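You operate a simulated robot arm through the tools that you are given. There is no shell and no other tool. Be economical: measure what you need, move in short steps, check, and stop when the job is done.

You are at the controls of a simulated two-armed robot. One attempt, no reset.

## Task
Set the frame half on its cradle with both hands and level it.
Fine: orange clamp shut; turn the level knob till the bubble lies between its marks, then lock the level lock lever.
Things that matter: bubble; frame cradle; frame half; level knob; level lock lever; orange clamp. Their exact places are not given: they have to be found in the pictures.

It is judged by the outcome, as a careful person would: the job done as asked, and still so three seconds after it is handed in. It fails if anything else is knocked over, pushed out of place, dropped, spilled or broken.

## Robot
Two 7-joint arms with two-finger parallel grippers on one trunk, on a base that drives. Base frame: it is fixed to the floor where the robot stands at the start and does not move with it; the origin is under the middle of the robot, x ahead of it, y to its left, z up; the surface under the hand at the start is at about z = 600. Units: mm, rad, N and s.
The left shoulder is at the start at [60, 143, 851], the right one opposite. With the tool pointing down near the work surface each hand reaches from about 300 to 740 mm from the robot's upright axis, wherever it stands, measured 20 degrees to its own side. Places, roughly: bubble [-1300, 700, 800]; frame cradle [-1500, 700, 900]; level knob [-1300, 600, 800]; level lock lever [-1300, 1100, 800]; orange clamp [-1300, 900, 800]. Payload 1.57 kg a hand.
The tool frame of a hand sits at the grasp point between the pads (the TCP): z along the fingers, y along the line on which they close. The tips reach 30 mm beyond it. Largest opening 110 mm; finger width 24, thickness 12; the body of the gripper, 48 by 112 mm, starts 78 mm behind the TCP.
Orientation is that of the tool frame in the base frame, as a unit quaternion [w, x, y, z]. With the fingers straight down and closing along the base's y, the tool's x points along the base's -x, its y along +y and its z along -z.

## Interface
- The arms move only by the tool arm_command. It takes "left_targets", "right_targets" or both (then of equal length, played together; a hand with none holds still); each is a list of rows, each an object (a shift or turn left out is 0, a gripper value left out holds the last) with "travel": the shift along the tool's x, y, z in mm, a list of three; "turn": the turn, a rotation vector about the tool's x, y, z in rad, a list of three; "gripper": the finger opening in mm, from 0 to 110. In form: [{"travel": [tx, ty, tz], "turn": [ax, ay, az], "gripper": gripper}, ...]. A call has 1 to 12 rows; each row shifts and turns the commanded pose from where the row before left it, along the tool's axes as they then stand. A row lasts 0.2 s, in which the tool goes at most 50 mm and 0.15 rad; a call with a longer step from one row to the next is refused whole, and so is a gripper value outside its range. Where a pose cannot be reached the arm comes as near as it can. A force on the tool above 50 N (or 10 N above the force at the start of the call, whichever is more), or a blocked arm, ends the call early, and 0.2 s more pass. Each finger travels about 45 mm/s and halts on what it meets, pressing with about 39 N; the grip force reading is that of the motor and also rises with nothing between the fingers. The clock runs only during rows and for 0.2 s after the last one: add rows that do not move to give the fingers time. It gives the time, the measured TCP pose, the force on the tool (base axes), the opening and the grip force at its end, in the units of the frame above (readings bear some noise), with the torque about the TCP (base axes, N m) and any sound that the robot's microphone picked up.
- Cameras (640 x 400 px; columns grow to the right, rows downward): "scene" is now at [44, -4.1, 1455]; the picture's right is [-0.06, -1.00, 0.00], its down [-0.81, 0.05, -0.59] and it looks along [0.59, -0.04, -0.81] (base axes); focal length 268 px, centre (320, 200). "left" rides on the left gripper at [70, -16, -141] in its tool frame; the picture's right is [0.23, 0.97, 0.00], its down [-0.85, 0.20, -0.48] and it looks along [-0.47, 0.11, 0.88] (tool axes); focal length 222 px, centre (320, 200). "right" rides on the right gripper at [70, 16, -141] in its tool frame; the picture's right is [-0.23, 0.97, 0.00], its down [-0.86, -0.20, -0.48] and it looks along [-0.47, -0.11, 0.88] (tool axes); focal length 222 px, centre (320, 200).
- camera(camera): a new picture of that camera. No time passes.
- move_column(by): slides the trunk up (or, below 0, down) by that many mm; the arms and the scene camera ride with it, the base frame stays. It gives what a move gives, with no picture.
- base_move(legs): drives the robot by 1 to 6 legs, each [ahead, left, turn to the left] in mm, mm and rad, along the robot's own axes; the way and the turn of a leg run together, so that a leg with both is an arc; at most 1500 mm and 3.142 rad a leg. The arms and the cameras ride along, it lands a little off, and it stops where it bumps. It gives what a move gives.
- aim_head(pan, tilt): turns the head with the scene camera to pan (to the left, within 1.501 rad either way) and tilt (down, from -0.506 to 1.204), counted from straight ahead of the robot. It gives what a move gives.
- point_at(camera, pixels): for up to 12 pixels [column, row] of the newest picture of that camera ("zoom" is the newest enlarged one), the place [x, y, z] in the base frame of the surface seen there, good to about 2 mm. No time passes.
- inspect(camera, box): a new picture of the part [left, top, right, bottom] of that camera's present view, enlarged. No time passes.
- finish_job(): hands the job in; it is judged then, once.

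Work in short steps. Measure before you move; look again where a grasp or a placing could have gone wrong, and mend it. You have 80 turns and 78 pictures in all, those below and enlarged ones among them. Open the grippers and draw the arms clear of the work before you hand the job in, unless the task says otherwise; then end with one line.

The tools are called after ">>>" by a JSON object that holds its "op" and its "data". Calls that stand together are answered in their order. arm_command: Moves the arms, as the interface text tells. Its arguments: {"type":"object","properties":{"left_targets":{"type":"array","items":{"type":"object","properties":{"travel":{"type":"array","items":{"type":"number"}},"turn":{"type":"array","items":{"type":"number"}},"gripper":{"type":"number"}}}},"right_targets":{"type":"array","items":{"type":"object","properties":{"travel":{"type":"array","items":{"type":"number"}},"turn":{"type":"array","items":{"type":"number"}},"gripper":{"type":"number"}}}}},"required":[]} The other tools are called the same way: move_column (by) slides the trunk up or down; base_move (legs) drives the base; aim_head (pan, tilt) turns the head that bears the scene camera; camera (camera) takes a picture; point_at (camera, pixels) gives the place of the surface under pixels of a picture; inspect (camera, box) takes an enlarged picture of a part of a camera's view; finish_job () hands the job in.

At the start:

```text
t: 0.0
left_tool_pos: [422.0, 310.8, 834.6]
left_tool_rot: [-0.001, 0.0, 1.0, 0.001]
left_ft_force: [-0.1, 0.2, -0.7]
left_ft_torque: [0.0, -0.01, 0.02]
left_finger_gap: 109.9
left_grip_force: 0.0
right_tool_pos: [498.5, -106.9, 885.1]
right_tool_rot: [0.0, 0.0, 1.0, 0.0]
right_ft_force: [0.3, 0.2, 0.3]
right_ft_torque: [0.01, 0.01, -0.01]
right_finger_gap: 109.8
right_grip_force: 0.2
trunk travel left (down, up): [-450.0, 140.0]
robot x, y, heading: [3.6, -2.0, 0.001]
head pan, tilt: [-0.061, 0.941]
```

scene: 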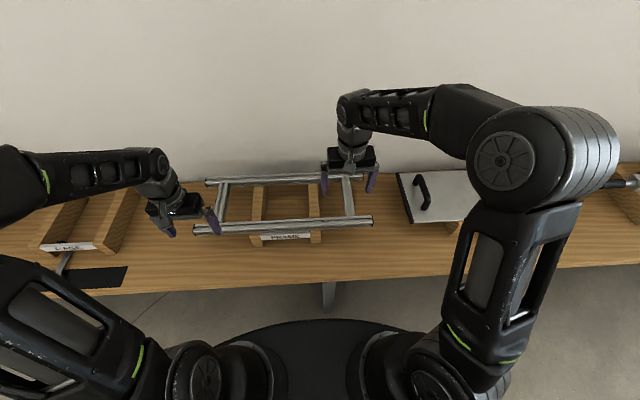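
right: 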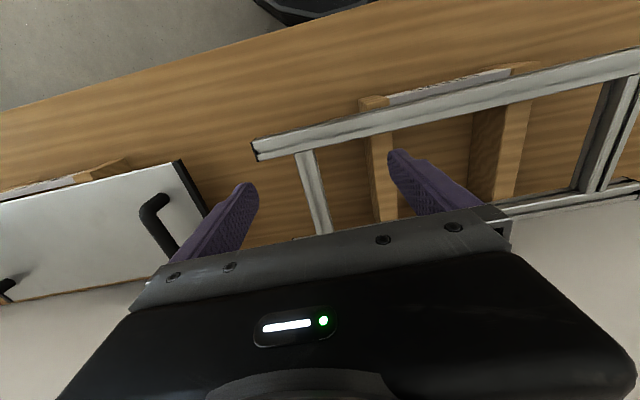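
left: 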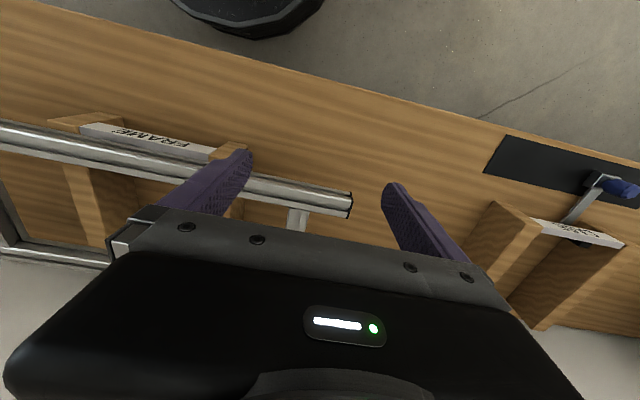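

The frame half lies on the rack labelled FRAME, its long rails spanning about (195..372, 180..230) in the scene view. I measure it.

>>> {"op": "inspect", "data": {"camera": "scene", "box": [180, 150, 400, 288]}}

>>> {"op": "point_at", "data": {"camera": "scene", "pixels": [[195, 230], [371, 222], [208, 182], [316, 177], [224, 205], [348, 198], [285, 222], [285, 180], [254, 215], [314, 205], [150, 262], [290, 280]]}}

```text
2.90 times, centred on (290, 219) of scene
```

zoom: 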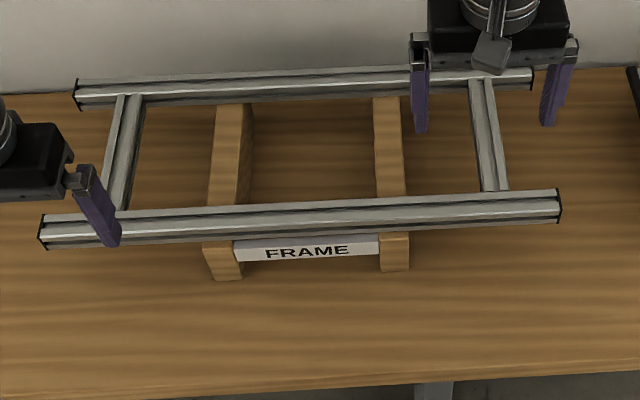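

```text
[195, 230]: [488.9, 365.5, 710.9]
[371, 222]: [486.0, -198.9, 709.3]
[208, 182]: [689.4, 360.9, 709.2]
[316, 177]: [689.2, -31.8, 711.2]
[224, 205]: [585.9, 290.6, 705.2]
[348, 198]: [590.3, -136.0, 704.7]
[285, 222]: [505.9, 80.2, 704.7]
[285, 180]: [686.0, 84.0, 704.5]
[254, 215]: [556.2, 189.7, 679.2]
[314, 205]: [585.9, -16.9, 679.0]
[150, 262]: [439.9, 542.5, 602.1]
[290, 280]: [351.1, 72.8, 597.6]
```

The frame is two rails along y (x≈495 and 690, y −200..365, top z≈711), crossbars at y≈290 and −136. Before grasping, I look to the left/behind for the destination.

>>> {"op": "aim_head", "data": {"pan": 1.5, "tilt": 0.5}}

>>> {"op": "camera", "data": {"camera": "scene"}}

```text
t: 1.6
left_tool_pos: [421.1, 309.9, 833.8]
left_tool_rot: [0.0, 0.0, 1.0, 0.001]
left_ft_force: [0.0, 0.0, -0.3]
left_ft_torque: [0.02, 0.02, -0.01]
left_finger_gap: 110.0
left_grip_force: 0.0
right_tool_pos: [499.6, -106.5, 886.6]
right_tool_rot: [0.0, 0.0, 1.0, 0.0]
right_ft_force: [0.6, 0.0, -0.4]
right_ft_torque: [0.02, 0.02, -0.01]
right_finger_gap: 109.9
right_grip_force: 0.1
trunk travel left (down, up): [-450.0, 140.0]
robot x, y, heading: [-0.2, 0.2, -0.003]
head pan, tilt: [1.499, 0.499]
```

```text
73 pictures are left
```

scene: 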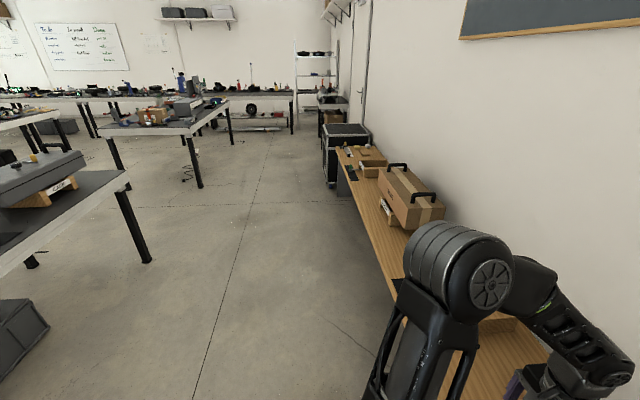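

A grey table stands behind to the left (edge at (125,180)). I measure its edges for clearance.

>>> {"op": "point_at", "data": {"camera": "scene", "pixels": [[125, 180], [10, 262], [145, 262], [60, 195], [20, 330], [210, 340], [300, 330], [390, 265], [228, 105], [190, 185]]}}

```text
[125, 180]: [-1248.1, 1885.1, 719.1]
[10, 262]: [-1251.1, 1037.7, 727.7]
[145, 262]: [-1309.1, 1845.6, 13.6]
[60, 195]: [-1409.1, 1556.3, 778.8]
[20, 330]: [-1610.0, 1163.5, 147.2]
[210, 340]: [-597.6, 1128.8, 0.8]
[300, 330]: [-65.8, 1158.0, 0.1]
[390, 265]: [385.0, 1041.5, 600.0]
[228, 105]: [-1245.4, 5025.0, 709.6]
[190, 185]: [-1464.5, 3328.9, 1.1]
```

The destination table's front edge is at x≈-1250, top z≈720. I back up and turn to look at the cradle before choosing the grasp.

>>> {"op": "base_move", "data": {"legs": [[-450, 0, 0], [0, 0, 2.6]]}}

>>> {"op": "aim_head", "data": {"pan": 0, "tilt": 0.65}}

>>> {"op": "camera", "data": {"camera": "scene"}}

```text
t: 10.4
left_tool_pos: [-973.9, -17.7, 833.9]
left_tool_rot: [0.0, 0.956, -0.295, 0.0]
left_ft_force: [0.0, -0.9, 0.1]
left_ft_torque: [0.0, 0.04, -0.03]
left_finger_gap: 110.1
left_grip_force: 0.1
right_tool_pos: [-801.5, 370.8, 886.6]
right_tool_rot: [-0.001, 0.955, -0.296, 0.0]
right_ft_force: [-0.7, -0.2, -0.3]
right_ft_torque: [-0.03, 0.03, -0.03]
right_finger_gap: 109.8
right_grip_force: 0.0
trunk travel left (down, up): [-450.0, 140.0]
robot x, y, heading: [-451.0, 3.1, 2.541]
head pan, tilt: [1.499, 0.499]
```

```text
t: 12.0
left_tool_pos: [-973.9, -17.9, 834.0]
left_tool_rot: [0.0, 0.955, -0.296, -0.001]
left_ft_force: [-0.2, 0.2, -0.7]
left_ft_torque: [-0.01, 0.02, 0.0]
left_finger_gap: 110.0
left_grip_force: 0.1
right_tool_pos: [-802.9, 369.8, 885.7]
right_tool_rot: [0.0, 0.955, -0.296, 0.0]
right_ft_force: [-0.1, -0.2, -0.5]
right_ft_torque: [-0.04, 0.0, 0.0]
right_finger_gap: 110.1
right_grip_force: 0.0
trunk travel left (down, up): [-450.0, 140.0]
robot x, y, heading: [-450.3, 0.6, 2.539]
head pan, tilt: [0.0, 0.649]
```

```text
72 pictures are left
```

scene: 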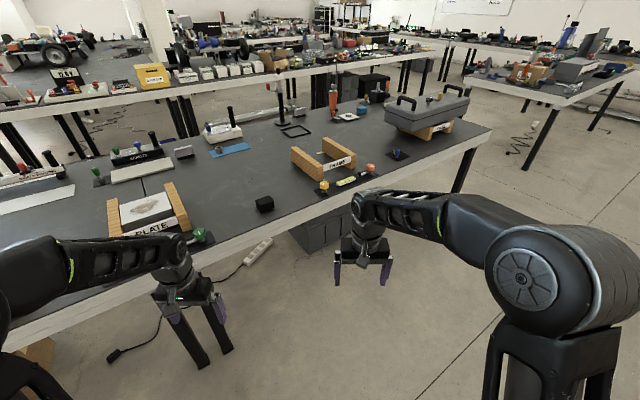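

The cradle appears around (325,158) with a yellow knob (324,187), a bubble vial (352,180) and a clamp (370,168); the object at (397,154) may be the lever. I zoom.

>>> {"op": "inspect", "data": {"camera": "scene", "box": [270, 120, 430, 220]}}

```text
4.00 times, centred on (350, 170) of scene
```

zoom: 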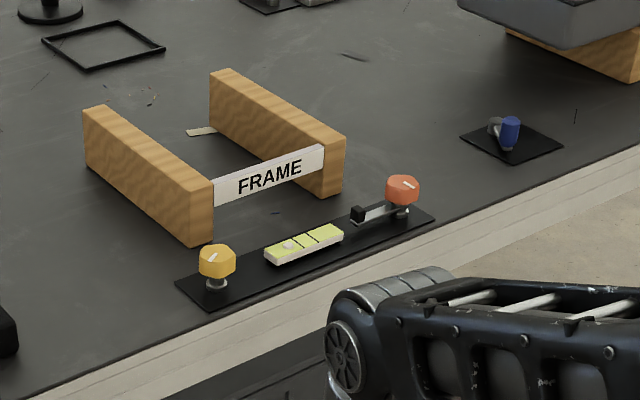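

>>> {"op": "point_at", "data": {"camera": "zoom", "pixels": [[95, 112], [205, 185], [225, 72], [335, 142], [210, 235], [217, 258], [290, 245], [402, 187], [365, 212], [510, 125], [200, 132], [270, 180]]}}

>>> {"op": "point_at", "data": {"camera": "scene", "pixels": [[325, 205], [480, 132], [264, 205], [396, 155], [297, 130], [430, 120], [190, 238]]}}

```text
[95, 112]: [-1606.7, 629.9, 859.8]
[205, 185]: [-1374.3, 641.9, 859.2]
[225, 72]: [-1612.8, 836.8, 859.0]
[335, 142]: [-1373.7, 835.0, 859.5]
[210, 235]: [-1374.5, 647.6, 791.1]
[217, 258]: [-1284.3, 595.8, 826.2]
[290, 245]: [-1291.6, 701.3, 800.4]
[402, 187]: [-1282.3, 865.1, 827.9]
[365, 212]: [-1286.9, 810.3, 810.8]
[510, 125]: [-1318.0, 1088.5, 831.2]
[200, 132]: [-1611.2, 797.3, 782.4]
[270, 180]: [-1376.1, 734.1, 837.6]
```

```text
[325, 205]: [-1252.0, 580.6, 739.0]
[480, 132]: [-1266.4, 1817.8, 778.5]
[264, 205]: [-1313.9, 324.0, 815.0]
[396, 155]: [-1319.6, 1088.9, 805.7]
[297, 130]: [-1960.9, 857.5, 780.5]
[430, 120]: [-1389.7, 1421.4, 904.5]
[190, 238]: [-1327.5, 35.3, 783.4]
```

Everything is located: cradle blocks span x −1375..−1610, y 628..848, top z≈860; yellow knob (−1284,596), vial (−1291,701), orange clamp (−1282,865), blue lock lever (−1318,1089). Frame target centre is (−1492,738). I return to fetch the frame, centred at y≈77.

>>> {"op": "base_move", "data": {"legs": [[0, 0, -2.539], [450, 77, 0]]}}

>>> {"op": "aim_head", "data": {"pan": 0, "tilt": 0.95}}

>>> {"op": "camera", "data": {"camera": "scene"}}

```text
t: 20.6
left_tool_pos: [404.3, 424.9, 834.2]
left_tool_rot: [0.0, -0.023, 1.0, 0.0]
left_ft_force: [-0.1, 0.7, 0.3]
left_ft_torque: [-0.02, 0.02, 0.01]
left_finger_gap: 109.9
left_grip_force: 0.1
right_tool_pos: [502.2, 11.4, 886.2]
right_tool_rot: [0.001, -0.023, 1.0, 0.0]
right_ft_force: [0.1, -0.3, -0.2]
right_ft_torque: [0.02, -0.01, 0.0]
right_finger_gap: 110.1
right_grip_force: 0.0
trunk travel left (down, up): [-450.0, 140.0]
robot x, y, heading: [-4.5, 92.6, 0.05]
head pan, tilt: [0.0, 0.649]
```

```text
t: 21.4
left_tool_pos: [404.4, 424.5, 834.3]
left_tool_rot: [0.0, -0.024, 1.0, 0.0]
left_ft_force: [0.7, 0.4, 0.1]
left_ft_torque: [0.01, 0.0, -0.01]
left_finger_gap: 109.9
left_grip_force: 0.1
right_tool_pos: [500.9, 10.6, 886.2]
right_tool_rot: [0.001, -0.023, 1.0, 0.001]
right_ft_force: [0.3, 0.0, -0.9]
right_ft_torque: [-0.02, -0.01, 0.02]
right_finger_gap: 109.8
right_grip_force: 0.1
trunk travel left (down, up): [-450.0, 140.0]
robot x, y, heading: [-1.6, 95.3, 0.046]
head pan, tilt: [0.0, 0.949]
```

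```text
70 pictures are left
```

scene: 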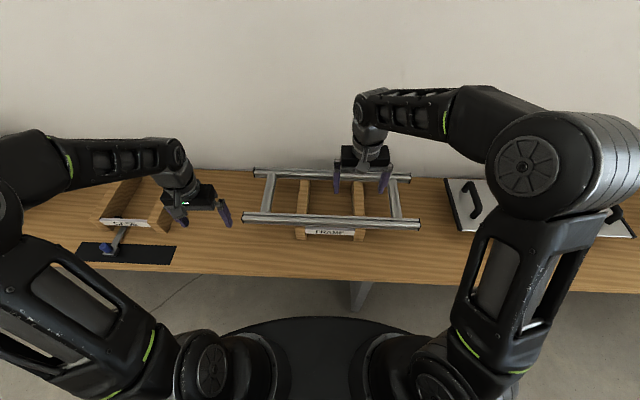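

Heading is 0.046 off; I correct it (and drift in y), then measure the crossbars.

>>> {"op": "base_move", "data": {"legs": [[0, -14, -0.046]]}}

>>> {"op": "inspect", "data": {"camera": "scene", "box": [220, 140, 440, 278]}}

```text
t: 22.2
left_tool_pos: [420.0, 390.7, 834.4]
left_tool_rot: [0.0, 0.001, 1.0, 0.001]
left_ft_force: [1.0, 0.0, 1.3]
left_ft_torque: [0.02, 0.0, 0.0]
left_finger_gap: 109.8
left_grip_force: 0.0
right_tool_pos: [497.6, -26.1, 886.7]
right_tool_rot: [0.0, 0.0, 1.0, 0.001]
right_ft_force: [0.2, -0.4, -0.4]
right_ft_torque: [0.02, 0.01, 0.01]
right_finger_gap: 109.6
right_grip_force: 0.0
trunk travel left (down, up): [-450.0, 140.0]
robot x, y, heading: [-3.4, 83.1, 0.001]
head pan, tilt: [0.0, 0.949]
```

```text
2.90 times, centred on (330, 209) of scene
```

zoom: 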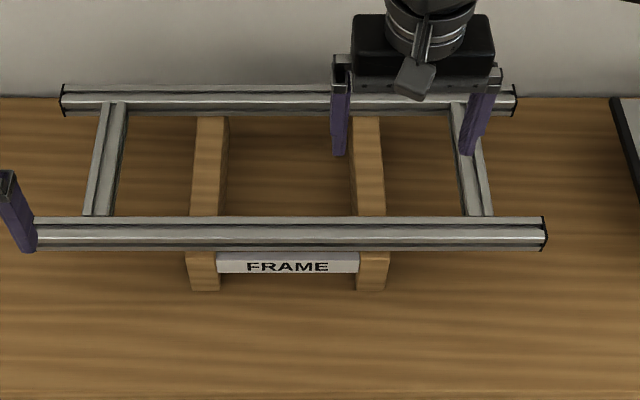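

>>> {"op": "point_at", "data": {"camera": "zoom", "pixels": [[101, 165], [111, 165], [121, 165], [470, 170], [482, 190], [62, 88], [514, 88], [544, 220], [200, 256], [208, 125], [375, 256], [106, 150]]}}

```text
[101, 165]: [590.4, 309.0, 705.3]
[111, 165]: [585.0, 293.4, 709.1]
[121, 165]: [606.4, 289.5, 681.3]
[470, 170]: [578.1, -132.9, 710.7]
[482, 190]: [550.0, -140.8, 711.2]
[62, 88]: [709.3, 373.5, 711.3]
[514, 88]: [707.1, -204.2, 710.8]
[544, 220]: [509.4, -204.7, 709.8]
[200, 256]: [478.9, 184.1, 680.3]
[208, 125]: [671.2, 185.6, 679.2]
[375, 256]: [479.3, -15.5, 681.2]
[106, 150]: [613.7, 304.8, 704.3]
```

Crossbar centres are about y=300 (left) and y=−132 (right) at x≈593. I move both hands above them at z≈780.

>>> {"op": "arm_command", "data": {"left_targets": [{"travel": [-34.6, -18.2, 10.8]}, {"travel": [-34.6, -18.2, 10.8]}, {"travel": [-34.6, -18.2, 10.8]}, {"travel": [-34.6, -18.2, 10.8]}, {"travel": [-34.6, -18.2, 10.8]}, {}], "right_targets": [{"travel": [-19, -21.2, 21.2]}, {"travel": [-19, -21.2, 21.2]}, {"travel": [-19, -21.2, 21.2]}, {"travel": [-19, -21.2, 21.2]}, {"travel": [-19, -21.2, 21.2]}, {}]}}

>>> {"op": "point_at", "data": {"camera": "zoom", "pixels": [[200, 264], [200, 261], [212, 119], [195, 256], [216, 256], [363, 256], [387, 256], [240, 220], [240, 250], [240, 90], [240, 110]]}}

>>> {"op": "camera", "data": {"camera": "left"}}

>>> {"op": "camera", "data": {"camera": "right"}}

```text
t: 23.6
left_tool_pos: [592.1, 299.5, 784.2]
left_tool_rot: [0.0, 0.0, 1.0, 0.001]
left_ft_force: [-0.1, -0.3, -0.2]
left_ft_torque: [-0.01, 0.0, 0.01]
left_finger_gap: 109.9
left_grip_force: 0.0
right_tool_pos: [592.8, -133.8, 778.5]
right_tool_rot: [0.0, -0.001, 1.0, 0.0]
right_ft_force: [0.0, -0.3, 0.0]
right_ft_torque: [0.04, 0.01, -0.01]
right_finger_gap: 109.8
right_grip_force: 0.1
trunk travel left (down, up): [-450.0, 140.0]
robot x, y, heading: [-5.6, 80.9, 0.001]
head pan, tilt: [0.0, 0.949]
```

```text
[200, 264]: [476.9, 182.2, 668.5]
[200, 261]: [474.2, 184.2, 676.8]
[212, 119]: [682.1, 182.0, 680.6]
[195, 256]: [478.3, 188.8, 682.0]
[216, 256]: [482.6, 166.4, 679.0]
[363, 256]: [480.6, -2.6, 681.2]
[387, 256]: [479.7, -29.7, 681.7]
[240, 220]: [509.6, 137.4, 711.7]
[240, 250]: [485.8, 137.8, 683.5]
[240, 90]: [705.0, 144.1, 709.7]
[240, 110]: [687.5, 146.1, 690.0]
```

```text
68 pictures are left
```

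left: 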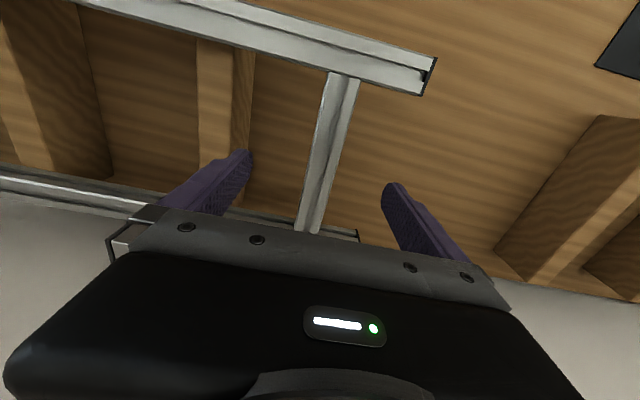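

```text
67 pictures are left
```

right: 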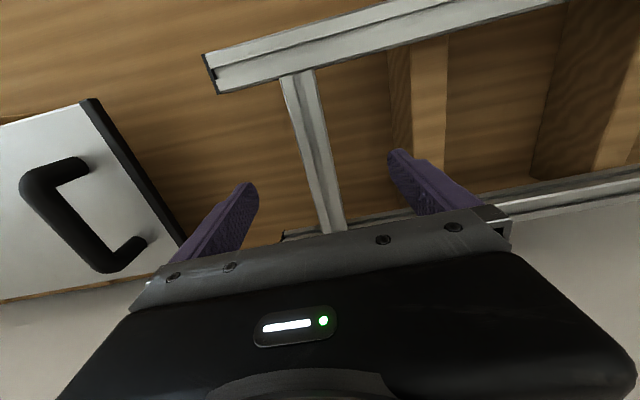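

Bars lie between the fingers in both views. I measure the bars in the hand cameras to centre them.

>>> {"op": "point_at", "data": {"camera": "left", "pixels": [[317, 160], [328, 160], [340, 160], [312, 190], [324, 190], [333, 190]]}}

>>> {"op": "point_at", "data": {"camera": "right", "pixels": [[303, 160], [315, 160], [328, 160], [309, 185], [322, 185], [333, 185]]}}

```text
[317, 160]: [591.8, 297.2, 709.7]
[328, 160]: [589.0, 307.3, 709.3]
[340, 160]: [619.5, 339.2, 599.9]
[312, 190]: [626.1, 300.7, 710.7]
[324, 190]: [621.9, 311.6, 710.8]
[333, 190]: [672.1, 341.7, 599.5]
```

```text
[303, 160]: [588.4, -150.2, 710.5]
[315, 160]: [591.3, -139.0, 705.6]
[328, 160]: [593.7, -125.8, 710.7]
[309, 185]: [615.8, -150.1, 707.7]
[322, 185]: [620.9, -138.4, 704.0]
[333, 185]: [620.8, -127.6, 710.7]
```

Centring: left bar y≈304, right bar ≈ −138. I lower both to TCP z≈697 and then close.

>>> {"op": "arm_command", "data": {"left_targets": [{"travel": [0, 4.5, 22]}, {"travel": [0, 0, 22]}, {"travel": [0, 0, 22]}, {"travel": [0, 0, 21]}, {}], "right_targets": [{"travel": [0, -4.5, 21]}, {"travel": [0, 0, 20]}, {"travel": [0, 0, 20]}, {"travel": [0, 0, 20.5]}, {}]}}

>>> {"op": "arm_command", "data": {"left_targets": [{"gripper": 15}, {}, {}, {}, {}, {}, {}], "right_targets": [{"gripper": 15}, {}, {}, {}, {}, {}, {}]}}

```text
t: 24.8
left_tool_pos: [592.6, 306.1, 692.6]
left_tool_rot: [0.001, 0.0, 1.0, 0.0]
left_ft_force: [-0.8, 0.0, -0.1]
left_ft_torque: [0.01, 0.0, 0.04]
left_finger_gap: 109.9
left_grip_force: 0.0
right_tool_pos: [592.0, -135.9, 698.6]
right_tool_rot: [0.0, 0.001, 1.0, 0.0]
right_ft_force: [-0.2, 1.1, -0.2]
right_ft_torque: [0.0, -0.03, -0.01]
right_finger_gap: 110.0
right_grip_force: 0.1
trunk travel left (down, up): [-450.0, 140.0]
robot x, y, heading: [-4.0, 79.8, -0.001]
head pan, tilt: [0.0, 0.949]
```

```text
t: 26.4
left_tool_pos: [592.0, 303.3, 694.0]
left_tool_rot: [0.0, 0.0, 1.0, 0.0]
left_ft_force: [-0.3, -6.4, 0.0]
left_ft_torque: [-0.25, -0.14, -0.03]
left_finger_gap: 30.0
left_grip_force: 36.4
right_tool_pos: [591.8, -136.4, 697.1]
right_tool_rot: [0.002, 0.0, 1.0, 0.0]
right_ft_force: [0.6, 0.5, 0.6]
right_ft_torque: [-0.16, 0.15, -0.06]
right_finger_gap: 29.9
right_grip_force: 35.9
trunk travel left (down, up): [-450.0, 140.0]
robot x, y, heading: [-2.7, 80.9, -0.002]
head pan, tilt: [0.0, 0.949]
```

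Both hands hold the 30 mm bars. I lift in step, 25 mm first.

>>> {"op": "arm_command", "data": {"left_targets": [{"travel": [0, 0, -5]}, {"travel": [0, 0, -10]}, {"travel": [0, 0, -10]}, {}], "right_targets": [{"travel": [0, 0, -5]}, {"travel": [0, 0, -10]}, {"travel": [0, 0, -10]}, {}]}}

```text
t: 27.4
left_tool_pos: [593.3, 304.2, 718.0]
left_tool_rot: [-0.001, -0.001, 1.0, 0.0]
left_ft_force: [-2.1, -10.2, -3.5]
left_ft_torque: [-0.86, 0.22, -0.31]
left_finger_gap: 29.9
left_grip_force: 39.3
right_tool_pos: [592.0, -135.9, 724.7]
right_tool_rot: [-0.001, 0.0, 1.0, 0.001]
right_ft_force: [2.3, 9.9, -12.6]
right_ft_torque: [-0.99, -0.09, -0.54]
right_finger_gap: 30.1
right_grip_force: 38.8
trunk travel left (down, up): [-450.0, 140.0]
robot x, y, heading: [-4.1, 81.3, -0.002]
head pan, tilt: [0.0, 0.949]
```

Frame is off the rack, shared load fine; slight outward stretch. I relieve it 1 mm each and raise the trunk 140 mm.

>>> {"op": "arm_command", "data": {"left_targets": [{"travel": [0, -1, 0]}, {}], "right_targets": [{"travel": [0, 1, 0]}, {}]}}

>>> {"op": "move_column", "data": {"by": 138}}

>>> {"op": "camera", "data": {"camera": "scene"}}

```text
t: 28.0
left_tool_pos: [593.1, 304.4, 717.7]
left_tool_rot: [-0.001, -0.001, 1.0, 0.001]
left_ft_force: [-1.4, -9.2, -5.6]
left_ft_torque: [-0.41, 0.19, -0.11]
left_finger_gap: 29.8
left_grip_force: 38.6
right_tool_pos: [592.0, -134.2, 723.8]
right_tool_rot: [0.0, 0.0, 1.0, -0.001]
right_ft_force: [1.5, 9.1, -10.2]
right_ft_torque: [-0.42, -0.07, -0.17]
right_finger_gap: 30.1
right_grip_force: 38.6
trunk travel left (down, up): [-450.0, 140.0]
robot x, y, heading: [-2.2, 80.9, 0.0]
head pan, tilt: [0.0, 0.949]
```

```text
t: 29.7
left_tool_pos: [593.2, 305.1, 855.3]
left_tool_rot: [-0.001, 0.0, 1.0, 0.001]
left_ft_force: [-1.7, -9.7, -4.9]
left_ft_torque: [-0.59, 0.12, -0.28]
left_finger_gap: 30.2
left_grip_force: 39.6
right_tool_pos: [592.5, -134.4, 861.9]
right_tool_rot: [-0.001, 0.0, 1.0, 0.0]
right_ft_force: [2.2, 9.5, -10.6]
right_ft_torque: [-0.57, 0.06, -0.28]
right_finger_gap: 29.8
right_grip_force: 38.7
trunk travel left (down, up): [-588.0, 2.0]
robot x, y, heading: [0.6, 81.9, 0.005]
head pan, tilt: [0.0, 0.949]
```

```text
66 pictures are left
```

scene: 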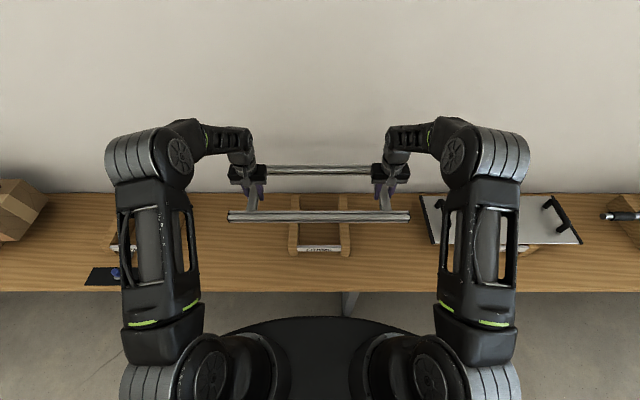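

Held level. I raise both arms 110 mm in step.

>>> {"op": "arm_command", "data": {"left_targets": [{"travel": [0, 0, -18]}, {"travel": [0, 0, -23]}, {"travel": [0, 0, -23]}, {"travel": [0, 0, -23]}, {"travel": [0, 0, -23]}, {}], "right_targets": [{"travel": [0, 0, -18]}, {"travel": [0, 0, -23]}, {"travel": [0, 0, -23]}, {"travel": [0, 0, -23]}, {"travel": [0, 0, -23]}, {}]}}

>>> {"op": "base_move", "data": {"legs": [[-450, 0, 0]]}}

```text
t: 31.1
left_tool_pos: [593.2, 304.0, 965.3]
left_tool_rot: [-0.001, -0.001, 1.0, 0.001]
left_ft_force: [3.2, -4.4, -9.5]
left_ft_torque: [0.23, 0.15, 0.5]
left_finger_gap: 29.9
left_grip_force: 38.9
right_tool_pos: [594.2, -135.8, 969.2]
right_tool_rot: [-0.001, 0.0, 1.0, -0.001]
right_ft_force: [-3.1, 3.8, -4.8]
right_ft_torque: [0.76, 0.03, 0.7]
right_finger_gap: 29.9
right_grip_force: 39.7
trunk travel left (down, up): [-588.0, 2.0]
robot x, y, heading: [1.0, 82.9, -0.0]
head pan, tilt: [0.0, 0.949]
```

```text
t: 33.8
left_tool_pos: [148.5, 301.2, 966.9]
left_tool_rot: [0.0, 0.001, 1.0, 0.001]
left_ft_force: [1.3, 6.1, -8.4]
left_ft_torque: [0.04, -0.18, 0.34]
left_finger_gap: 29.9
left_grip_force: 39.1
right_tool_pos: [148.7, -137.8, 969.0]
right_tool_rot: [0.0, 0.001, 1.0, -0.001]
right_ft_force: [-1.1, -6.4, -5.3]
right_ft_torque: [0.52, 0.25, 0.46]
right_finger_gap: 29.7
right_grip_force: 39.2
trunk travel left (down, up): [-588.0, 2.0]
robot x, y, heading: [-444.3, 83.7, -0.004]
head pan, tilt: [0.0, 0.949]
```

Clear of the bench. I turn around and shift sideways to y≈738.

>>> {"op": "base_move", "data": {"legs": [[0, 0, 1.57], [0, 0, 1.575]]}}

```text
t: 42.0
left_tool_pos: [-1026.6, -180.3, 965.0]
left_tool_rot: [0.001, 0.999, 0.034, 0.0]
left_ft_force: [-1.1, 0.7, -9.3]
left_ft_torque: [-0.18, -0.06, 0.38]
left_finger_gap: 30.0
left_grip_force: 39.4
right_tool_pos: [-1057.5, 259.1, 968.6]
right_tool_rot: [0.0, 0.999, 0.032, 0.001]
right_ft_force: [2.4, -0.3, -6.6]
right_ft_torque: [-0.58, -0.14, 0.51]
right_finger_gap: 30.0
right_grip_force: 38.9
trunk travel left (down, up): [-588.0, 2.0]
robot x, y, heading: [-446.1, 80.5, -3.079]
head pan, tilt: [0.0, 0.949]
```

>>> {"op": "base_move", "data": {"legs": [[0, 0, -0.0625], [0, -655, 0]]}}

>>> {"op": "aim_head", "data": {"pan": 0, "tilt": 0.75}}

>>> {"op": "camera", "data": {"camera": "scene"}}

```text
t: 46.0
left_tool_pos: [-1041.9, 513.7, 965.3]
left_tool_rot: [0.001, 1.0, -0.001, 0.001]
left_ft_force: [-1.0, 0.5, -9.6]
left_ft_torque: [-0.17, -0.06, 0.29]
left_finger_gap: 29.7
left_grip_force: 39.2
right_tool_pos: [-1042.8, 953.4, 968.2]
right_tool_rot: [0.001, 1.0, -0.002, 0.0]
right_ft_force: [1.0, -0.4, -6.1]
right_ft_torque: [-0.61, -0.1, 0.44]
right_finger_gap: 30.2
right_grip_force: 39.4
trunk travel left (down, up): [-588.0, 2.0]
robot x, y, heading: [-446.4, 735.2, 3.14]
head pan, tilt: [0.0, 0.949]
```

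```text
t: 46.8
left_tool_pos: [-1042.6, 513.3, 966.0]
left_tool_rot: [0.0, 1.0, -0.001, 0.001]
left_ft_force: [-0.8, 0.7, -9.4]
left_ft_torque: [-0.05, -0.07, 0.18]
left_finger_gap: 29.9
left_grip_force: 38.7
right_tool_pos: [-1042.9, 953.3, 969.2]
right_tool_rot: [-0.001, 1.0, -0.001, 0.001]
right_ft_force: [1.0, -0.6, -7.2]
right_ft_torque: [-0.6, -0.03, 0.36]
right_finger_gap: 29.7
right_grip_force: 39.0
trunk travel left (down, up): [-588.0, 2.0]
robot x, y, heading: [-444.2, 732.9, 3.138]
head pan, tilt: [0.0, 0.75]
```

```text
65 pictures are left
```

scene: 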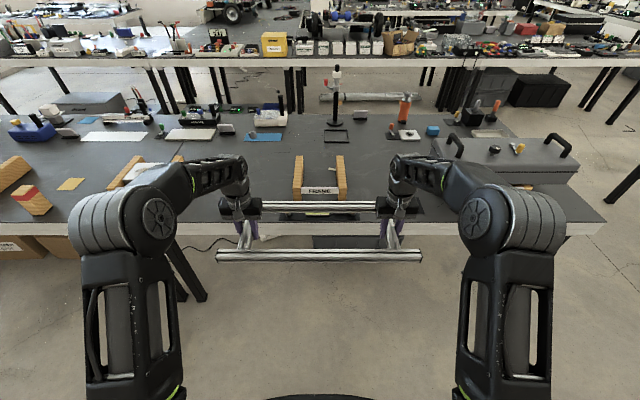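

The cradle is straight ahead. I zoom to measure cradle and frame.

>>> {"op": "inspect", "data": {"camera": "scene", "box": [210, 140, 430, 278]}}

```text
2.90 times, centred on (320, 209) of scene
```

zoom: 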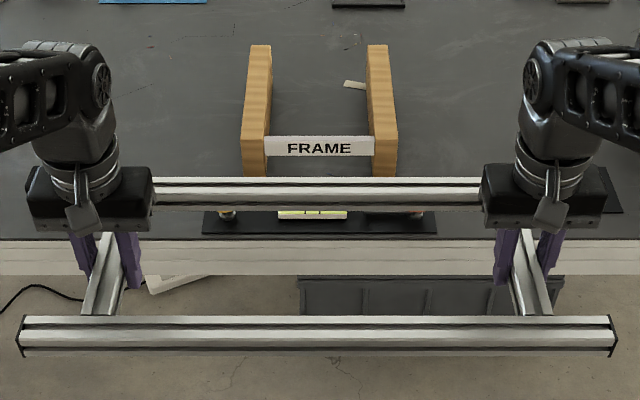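

>>> {"op": "point_at", "data": {"camera": "zoom", "pixels": [[244, 134], [268, 134], [373, 134], [396, 134], [251, 47], [270, 47], [368, 47], [386, 47], [24, 319], [610, 319], [320, 180], [320, 340]]}}

```text
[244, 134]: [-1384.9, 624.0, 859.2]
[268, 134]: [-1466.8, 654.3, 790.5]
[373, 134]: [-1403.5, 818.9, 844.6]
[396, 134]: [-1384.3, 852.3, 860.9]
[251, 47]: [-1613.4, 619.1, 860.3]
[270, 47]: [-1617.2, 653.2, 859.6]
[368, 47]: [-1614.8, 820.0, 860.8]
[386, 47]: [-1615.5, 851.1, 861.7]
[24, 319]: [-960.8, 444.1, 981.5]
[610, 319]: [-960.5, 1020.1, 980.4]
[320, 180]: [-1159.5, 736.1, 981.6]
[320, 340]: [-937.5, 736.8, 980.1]
```

Cradle centre is (−1496, 736.5); frame centre (−1046, 732). I drive ahead 450 mm.

>>> {"op": "base_move", "data": {"legs": [[448, -4, 0.002]]}}

>>> {"op": "inspect", "data": {"camera": "scene", "box": [200, 140, 440, 290]}}

```text
t: 49.5
left_tool_pos: [-1492.7, 528.5, 966.5]
left_tool_rot: [0.001, 1.0, -0.007, 0.002]
left_ft_force: [-1.9, 1.6, -10.3]
left_ft_torque: [-0.13, -0.14, 0.3]
left_finger_gap: 29.9
left_grip_force: 39.2
right_tool_pos: [-1487.5, 967.0, 968.9]
right_tool_rot: [0.0, 1.0, -0.007, 0.002]
right_ft_force: [0.6, -1.5, -6.6]
right_ft_torque: [-0.53, -0.06, 0.42]
right_finger_gap: 29.7
right_grip_force: 39.0
trunk travel left (down, up): [-588.0, 2.0]
robot x, y, heading: [-891.1, 742.3, 3.124]
head pan, tilt: [0.0, 0.75]
```

```text
2.67 times, centred on (320, 215) of scene
```

zoom: 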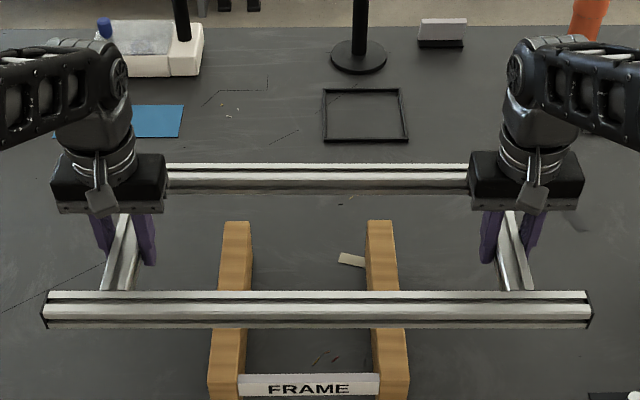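

Heading is −0.0155 off, which also explains the y offset. I turn back by that.

>>> {"op": "base_move", "data": {"legs": [[2, 1, 0.016]]}}

>>> {"op": "inspect", "data": {"camera": "scene", "box": [200, 140, 440, 290]}}

>>> {"op": "point_at", "data": {"camera": "zoom", "pixels": [[45, 295], [588, 295], [110, 294], [530, 294], [195, 167], [440, 167], [230, 345], [390, 345], [320, 298], [320, 167]]}}

```text
t: 50.2
left_tool_pos: [-1489.4, 516.9, 964.1]
left_tool_rot: [0.001, 1.0, 0.003, 0.001]
left_ft_force: [-0.6, 1.5, -9.9]
left_ft_torque: [0.04, -0.02, 0.16]
left_finger_gap: 29.8
left_grip_force: 39.1
right_tool_pos: [-1492.8, 956.5, 968.6]
right_tool_rot: [-0.001, 1.0, 0.002, 0.001]
right_ft_force: [0.5, -0.5, -7.5]
right_ft_torque: [-0.57, -0.13, 0.34]
right_finger_gap: 29.7
right_grip_force: 39.4
trunk travel left (down, up): [-588.0, 2.0]
robot x, y, heading: [-894.1, 741.6, -3.135]
head pan, tilt: [0.0, 0.75]
```

```text
2.67 times, centred on (320, 215) of scene
```

zoom: 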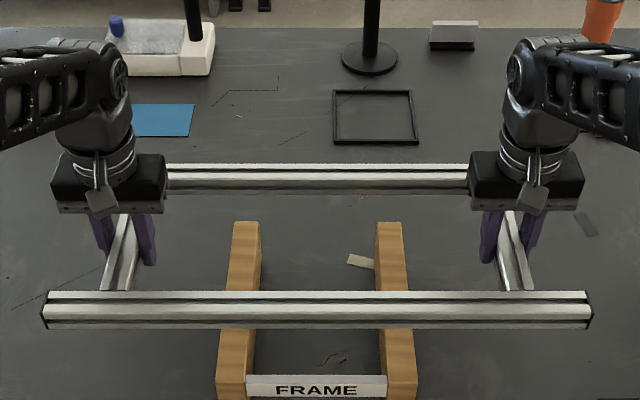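

```text
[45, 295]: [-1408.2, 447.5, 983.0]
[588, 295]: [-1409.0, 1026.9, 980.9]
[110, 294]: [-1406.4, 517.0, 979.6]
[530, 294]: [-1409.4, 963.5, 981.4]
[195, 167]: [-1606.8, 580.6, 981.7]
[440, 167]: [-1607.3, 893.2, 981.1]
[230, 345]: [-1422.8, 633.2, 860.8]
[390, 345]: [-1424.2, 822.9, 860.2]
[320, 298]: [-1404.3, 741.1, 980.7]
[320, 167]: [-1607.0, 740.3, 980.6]
```

Frame centre ≈(−1494,737), nearly straight. I trim x by −2 mm and lower both hands 84 mm together.

>>> {"op": "arm_command", "data": {"left_targets": [{"travel": [-3, 0, 10]}, {"travel": [0, 0, 18]}, {"travel": [0, 0, 18]}, {"travel": [0, 0, 18]}, {"travel": [0, 0, 12]}, {"travel": [0, 0, 8]}, {}], "right_targets": [{"travel": [-1, 0, 10]}, {"travel": [0, 0, 18]}, {"travel": [0, 0, 18]}, {"travel": [0, 0, 18]}, {"travel": [0, 0, 12]}, {"travel": [0, 0, 8]}, {}]}}

>>> {"op": "inspect", "data": {"camera": "scene", "box": [200, 160, 440, 310]}}

>>> {"op": "point_at", "data": {"camera": "zoom", "pixels": [[70, 294], [560, 294], [195, 167], [440, 167], [320, 298], [230, 345], [390, 345], [320, 180]]}}

```text
t: 51.8
left_tool_pos: [-1493.8, 517.9, 882.9]
left_tool_rot: [0.001, 1.0, 0.001, 0.001]
left_ft_force: [3.4, 1.9, -10.7]
left_ft_torque: [-0.43, -0.96, -0.6]
left_finger_gap: 29.8
left_grip_force: 39.5
right_tool_pos: [-1494.0, 957.2, 885.1]
right_tool_rot: [0.0, 1.0, 0.002, 0.001]
right_ft_force: [-1.6, -2.7, -3.8]
right_ft_torque: [-0.83, 0.82, -0.41]
right_finger_gap: 30.0
right_grip_force: 39.2
trunk travel left (down, up): [-588.0, 2.0]
robot x, y, heading: [-895.5, 742.0, -3.135]
head pan, tilt: [0.0, 0.75]
```

```text
2.67 times, centred on (320, 235) of scene
```

zoom: 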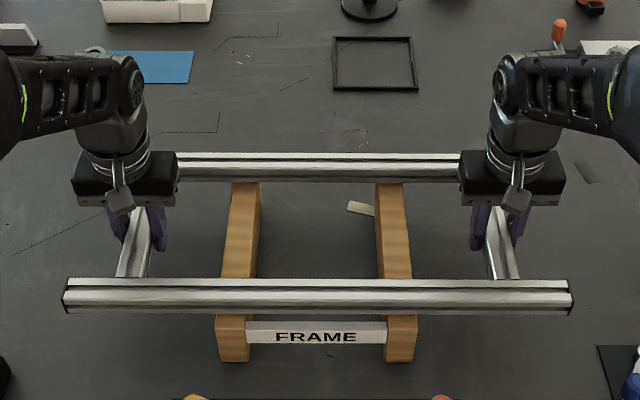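

```text
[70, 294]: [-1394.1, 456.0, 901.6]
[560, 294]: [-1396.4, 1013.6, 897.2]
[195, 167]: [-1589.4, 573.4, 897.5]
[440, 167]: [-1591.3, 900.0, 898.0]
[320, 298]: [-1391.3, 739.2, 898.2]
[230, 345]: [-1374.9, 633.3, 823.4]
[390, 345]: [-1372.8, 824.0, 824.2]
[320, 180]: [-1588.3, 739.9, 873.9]
```

About 8 mm to go. I lower slowly, watching forces.

>>> {"op": "arm_command", "data": {"left_targets": [{"travel": [0, 0, 2]}, {"travel": [0, 0, 2]}, {"travel": [0, 0, 1.5]}, {"travel": [0, 0, 1.5]}, {"travel": [0, 0, 1]}, {}], "right_targets": [{"travel": [0, 0, 2]}, {"travel": [0, 0, 2]}, {"travel": [0, 0, 1.5]}, {"travel": [0, 0, 1.5]}, {"travel": [0, 0, 1]}, {}]}}

```text
t: 53.2
left_tool_pos: [-1494.5, 517.4, 873.7]
left_tool_rot: [0.0, 1.0, 0.002, -0.001]
left_ft_force: [0.7, 3.6, -3.1]
left_ft_torque: [0.35, 1.01, -0.71]
left_finger_gap: 30.0
left_grip_force: 39.2
right_tool_pos: [-1493.3, 956.4, 878.3]
right_tool_rot: [0.0, 1.0, 0.001, 0.0]
right_ft_force: [-7.9, -3.3, 4.7]
right_ft_torque: [-0.01, -0.25, -0.53]
right_finger_gap: 29.9
right_grip_force: 39.0
trunk travel left (down, up): [-588.0, 2.0]
robot x, y, heading: [-892.7, 738.7, -3.14]
head pan, tilt: [0.0, 0.75]
```

The load has gone onto the cradle. One more millimetre, then check the seating.

>>> {"op": "arm_command", "data": {"left_targets": [{"travel": [0, 0, 1]}, {}], "right_targets": [{"travel": [0, 0, 0.3]}, {}]}}

>>> {"op": "inspect", "data": {"camera": "scene", "box": [200, 160, 440, 310]}}

>>> {"op": "point_at", "data": {"camera": "zoom", "pixels": [[80, 292], [560, 292], [195, 167], [440, 167], [320, 298], [230, 325], [400, 325], [320, 170]]}}

```text
t: 53.8
left_tool_pos: [-1493.6, 517.8, 874.5]
left_tool_rot: [0.002, 1.0, 0.002, -0.001]
left_ft_force: [-4.1, 5.1, 7.9]
left_ft_torque: [0.38, -0.5, -0.47]
left_finger_gap: 29.9
left_grip_force: 38.4
right_tool_pos: [-1494.3, 955.6, 878.9]
right_tool_rot: [-0.001, 1.0, 0.003, -0.001]
right_ft_force: [-11.1, -1.8, 14.5]
right_ft_torque: [-0.11, -0.86, -0.47]
right_finger_gap: 29.9
right_grip_force: 39.4
trunk travel left (down, up): [-588.0, 2.0]
robot x, y, heading: [-896.5, 742.2, -3.14]
head pan, tilt: [0.0, 0.75]
```

```text
2.67 times, centred on (320, 235) of scene
```

zoom: 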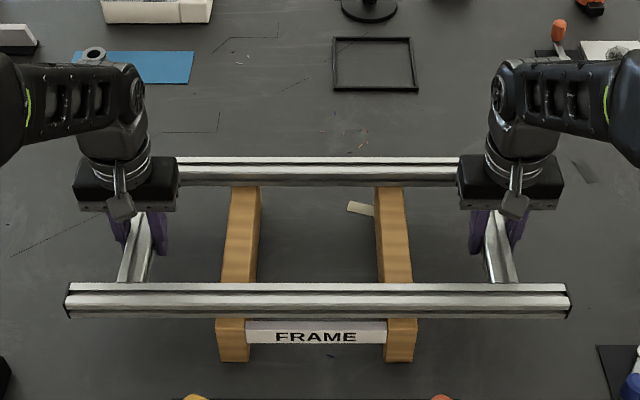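

```text
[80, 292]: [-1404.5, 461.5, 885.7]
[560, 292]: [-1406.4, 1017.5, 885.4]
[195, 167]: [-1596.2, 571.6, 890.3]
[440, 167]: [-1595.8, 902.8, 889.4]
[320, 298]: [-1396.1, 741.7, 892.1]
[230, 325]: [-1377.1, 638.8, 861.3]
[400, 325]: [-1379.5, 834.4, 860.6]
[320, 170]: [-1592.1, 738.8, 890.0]
```

Seated, rail tops at z≈890. I open the grippers and rise.

>>> {"op": "arm_command", "data": {"left_targets": [{"gripper": 80}, {}, {}, {}, {"travel": [0, 0, -15]}, {"travel": [0, 0, -45]}, {"travel": [0, 0, -45]}, {}], "right_targets": [{"gripper": 80}, {}, {}, {}, {"travel": [0, 0, -15]}, {"travel": [0, 0, -45]}, {"travel": [0, 0, -45]}, {}]}}

>>> {"op": "aim_head", "data": {"pan": 0, "tilt": 1.0}}

>>> {"op": "inspect", "data": {"camera": "scene", "box": [190, 110, 470, 285]}}

```text
t: 55.6
left_tool_pos: [-1493.5, 516.1, 979.0]
left_tool_rot: [0.001, 1.0, 0.002, 0.0]
left_ft_force: [-0.4, 0.4, 0.4]
left_ft_torque: [-0.01, -0.04, 0.0]
left_finger_gap: 79.9
left_grip_force: 0.2
right_tool_pos: [-1495.1, 954.6, 981.1]
right_tool_rot: [0.0, 1.0, 0.002, 0.001]
right_ft_force: [-0.2, -0.5, 0.2]
right_ft_torque: [-0.04, -0.01, -0.02]
right_finger_gap: 79.9
right_grip_force: 0.1
trunk travel left (down, up): [-588.0, 2.0]
robot x, y, heading: [-895.3, 743.1, -3.134]
head pan, tilt: [0.0, 0.75]
```

```text
t: 56.4
left_tool_pos: [-1494.2, 516.2, 979.1]
left_tool_rot: [0.001, 1.0, 0.002, 0.0]
left_ft_force: [0.2, -0.7, -0.8]
left_ft_torque: [0.01, -0.03, 0.0]
left_finger_gap: 79.8
left_grip_force: 0.1
right_tool_pos: [-1494.2, 955.5, 982.2]
right_tool_rot: [0.001, 1.0, 0.002, 0.001]
right_ft_force: [0.0, -0.5, -0.8]
right_ft_torque: [0.01, 0.0, 0.01]
right_finger_gap: 80.0
right_grip_force: 0.1
trunk travel left (down, up): [-588.0, 2.0]
robot x, y, heading: [-896.7, 743.6, -3.143]
head pan, tilt: [0.0, 1.0]
```

```text
2.29 times, centred on (330, 198) of scene
```

zoom: 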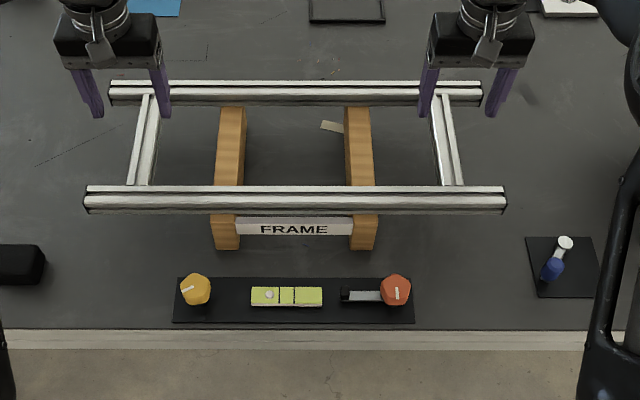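

Frame rests centred. Now I look closely at the controls.

>>> {"op": "inspect", "data": {"camera": "scene", "box": [260, 220, 380, 260]}}

>>> {"op": "inspect", "data": {"camera": "scene", "box": [410, 205, 460, 245]}}

```text
5.33 times, centred on (320, 240) of scene
```

zoom: 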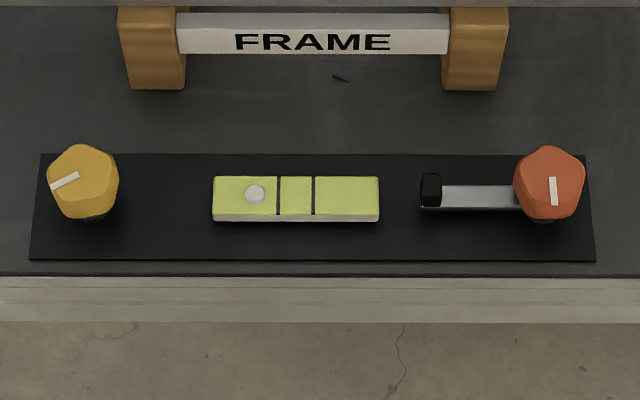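

```text
10.00 times, centred on (435, 225) of scene
```

zoom: 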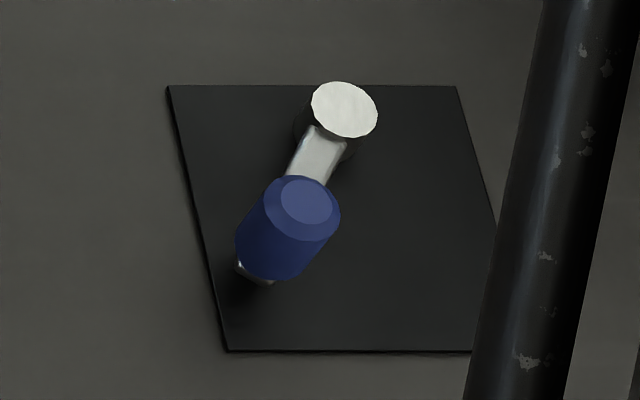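

The bubble (255,194) sits left of its marks (278–313). I bring the right hand above the clamp and the left above the knob to view them closely.

>>> {"op": "arm_command", "data": {"left_targets": [{"travel": [42, -16, 0]}, {"travel": [42, -16, 0]}, {"travel": [42, -16, 0]}, {"travel": [42, -16, 0]}, {"travel": [42, -16, 0]}, {}], "right_targets": [{"travel": [42, 18, 0]}, {"travel": [42, 18, 0]}, {"travel": [42, 18, 0]}, {"travel": [42, 18, 0]}, {"travel": [42, 18, 0]}, {}]}}

>>> {"op": "camera", "data": {"camera": "right"}}

>>> {"op": "camera", "data": {"camera": "left"}}

```text
t: 57.8
left_tool_pos: [-1287.3, 597.1, 978.1]
left_tool_rot: [0.0, 1.0, 0.002, 0.001]
left_ft_force: [-0.5, -0.4, -0.3]
left_ft_torque: [0.03, -0.05, -0.05]
left_finger_gap: 79.8
left_grip_force: 0.0
right_tool_pos: [-1283.3, 866.1, 978.2]
right_tool_rot: [0.0, 1.0, 0.001, 0.001]
right_ft_force: [0.3, 0.7, -0.3]
right_ft_torque: [-0.04, -0.05, 0.01]
right_finger_gap: 79.7
right_grip_force: 0.1
trunk travel left (down, up): [-588.0, 2.0]
robot x, y, heading: [-893.9, 742.2, -3.134]
head pan, tilt: [0.0, 1.0]
```

```text
56 pictures are left
```

right: 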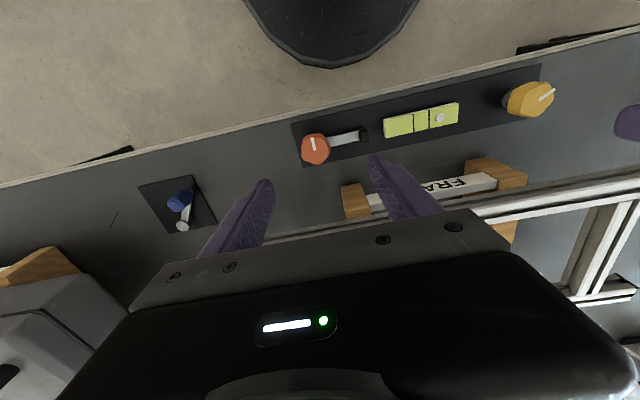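

```text
55 pictures are left
```

left: 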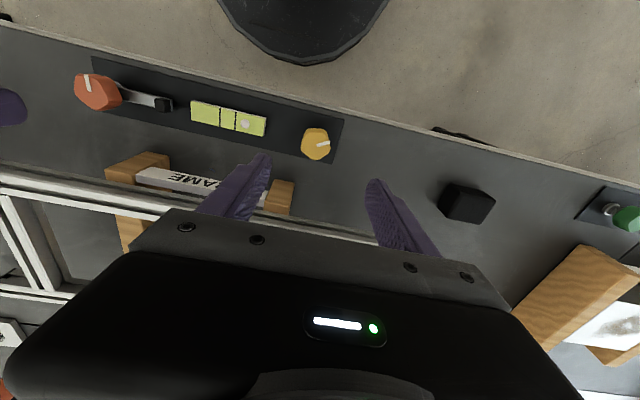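

>>> {"op": "inspect", "data": {"camera": "right", "box": [280, 85, 400, 175]}}

>>> {"op": "point_at", "data": {"camera": "zoom", "pixels": [[115, 345], [190, 342], [245, 345], [170, 270], [190, 410], [340, 285], [440, 265], [445, 245], [175, 320], [235, 300]]}}

>>> {"op": "inspect", "data": {"camera": "left", "box": [270, 105, 360, 173]}}

>>> {"op": "point_at", "data": {"camera": "zoom", "pixels": [[240, 260], [320, 250], [410, 270], [320, 170], [320, 350], [320, 385], [480, 280]]}}

```text
4.44 times, centred on (340, 130) of right
```

zoom: 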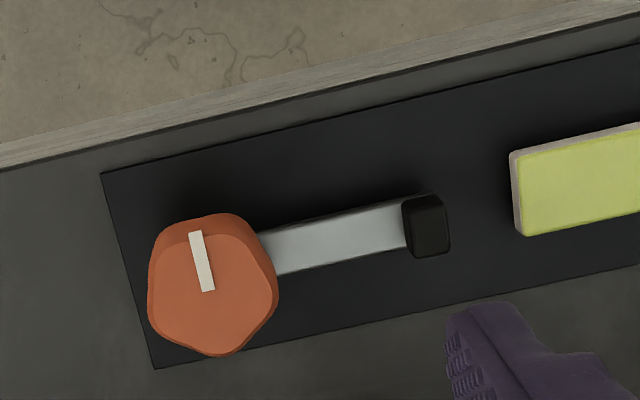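

```text
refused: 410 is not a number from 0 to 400
```

```text
5.88 times, centred on (315, 139) of left
```

zoom: 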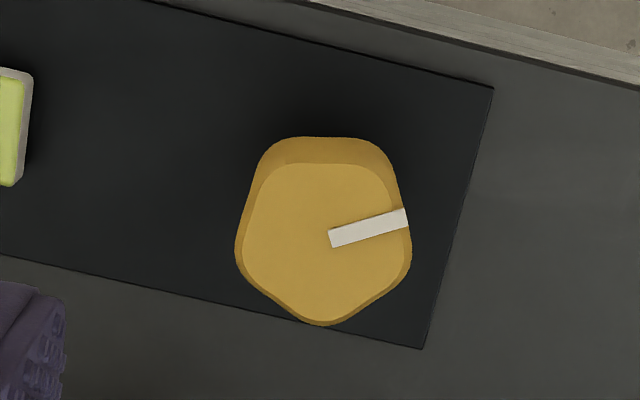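

```text
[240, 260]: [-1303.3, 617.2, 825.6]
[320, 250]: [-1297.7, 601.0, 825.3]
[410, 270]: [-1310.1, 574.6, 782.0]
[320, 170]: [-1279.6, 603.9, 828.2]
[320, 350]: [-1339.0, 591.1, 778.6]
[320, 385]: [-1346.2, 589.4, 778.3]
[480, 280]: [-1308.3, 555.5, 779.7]
```

>>> {"op": "inspect", "data": {"camera": "right", "box": [280, 85, 400, 175]}}

>>> {"op": "point_at", "data": {"camera": "zoom", "pixels": [[150, 295], [212, 290], [270, 290], [210, 240], [215, 348], [340, 245], [425, 240], [430, 205], [270, 240], [280, 270], [440, 250], [420, 300]]}}

>>> {"op": "point_at", "data": {"camera": "right", "pixels": [[183, 225], [179, 200], [180, 212], [170, 200], [190, 198], [205, 205]]}}

>>> {"op": "inspect", "data": {"camera": "left", "box": [60, 55, 200, 135]}}

```text
4.44 times, centred on (340, 130) of right
```

zoom: 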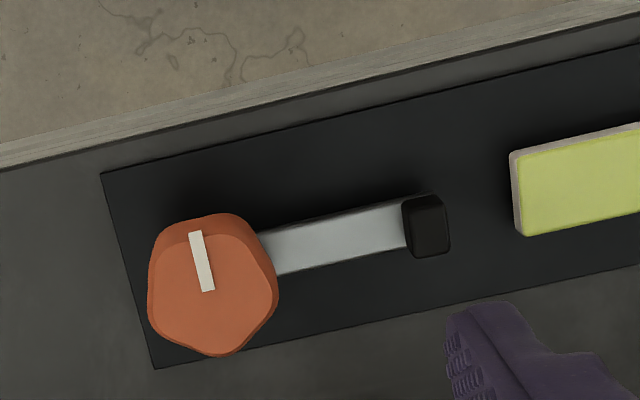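

```text
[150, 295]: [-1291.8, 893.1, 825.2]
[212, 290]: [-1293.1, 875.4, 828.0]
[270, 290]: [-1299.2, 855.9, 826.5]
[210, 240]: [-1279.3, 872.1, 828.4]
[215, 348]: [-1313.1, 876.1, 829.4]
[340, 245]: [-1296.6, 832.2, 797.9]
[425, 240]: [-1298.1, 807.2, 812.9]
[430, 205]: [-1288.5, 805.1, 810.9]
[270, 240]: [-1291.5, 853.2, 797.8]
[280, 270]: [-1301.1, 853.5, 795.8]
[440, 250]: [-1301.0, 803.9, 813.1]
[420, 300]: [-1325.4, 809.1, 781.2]
```

```text
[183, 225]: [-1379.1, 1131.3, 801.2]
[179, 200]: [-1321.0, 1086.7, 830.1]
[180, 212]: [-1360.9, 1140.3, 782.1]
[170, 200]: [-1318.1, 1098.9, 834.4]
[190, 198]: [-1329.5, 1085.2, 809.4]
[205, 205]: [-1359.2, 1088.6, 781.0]
```

```text
4.57 times, centred on (130, 95) of left
```

zoom: 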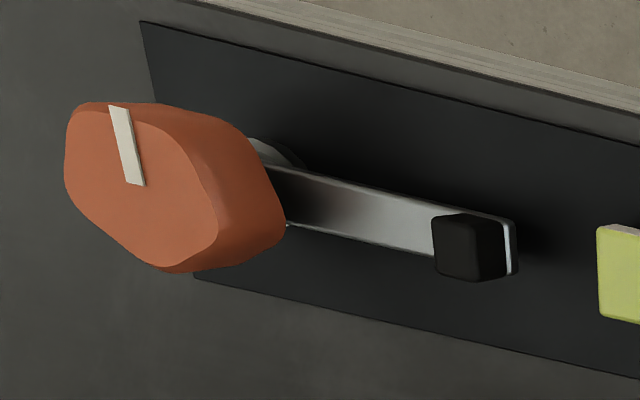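

Orange knob centre ≈(−1296,875), top 828, arm beneath at z≈797. I lower the right hand over it (TCP z≈836, tips ≈806) and grip.

>>> {"op": "arm_command", "data": {"right_targets": [{"travel": [-12.7, -8.9, 0], "gripper": 70}, {"travel": [0, 0, 40]}, {"travel": [0, 0, 40]}, {"travel": [0, 0, 40]}, {"travel": [0, 0, 15]}, {"travel": [0, 0, 7]}, {}]}}

>>> {"op": "inspect", "data": {"camera": "right", "box": [200, 80, 440, 230]}}

```text
t: 59.4
left_tool_pos: [-1287.0, 596.2, 979.8]
left_tool_rot: [0.001, 1.0, 0.002, 0.0]
left_ft_force: [-0.5, 0.3, 0.5]
left_ft_torque: [-0.01, 0.0, -0.01]
left_finger_gap: 80.1
left_grip_force: 0.1
right_tool_pos: [-1294.0, 874.5, 840.0]
right_tool_rot: [0.0, 1.0, 0.002, 0.001]
right_ft_force: [-0.3, 0.0, 0.0]
right_ft_torque: [0.0, 0.02, 0.0]
right_finger_gap: 70.1
right_grip_force: 0.2
trunk travel left (down, up): [-588.0, 2.0]
robot x, y, heading: [-894.6, 745.6, -3.137]
head pan, tilt: [0.0, 1.0]
```

```text
2.67 times, centred on (320, 155) of right
```

zoom: 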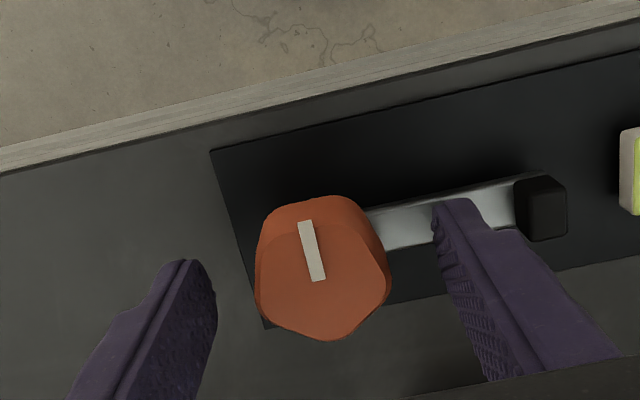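

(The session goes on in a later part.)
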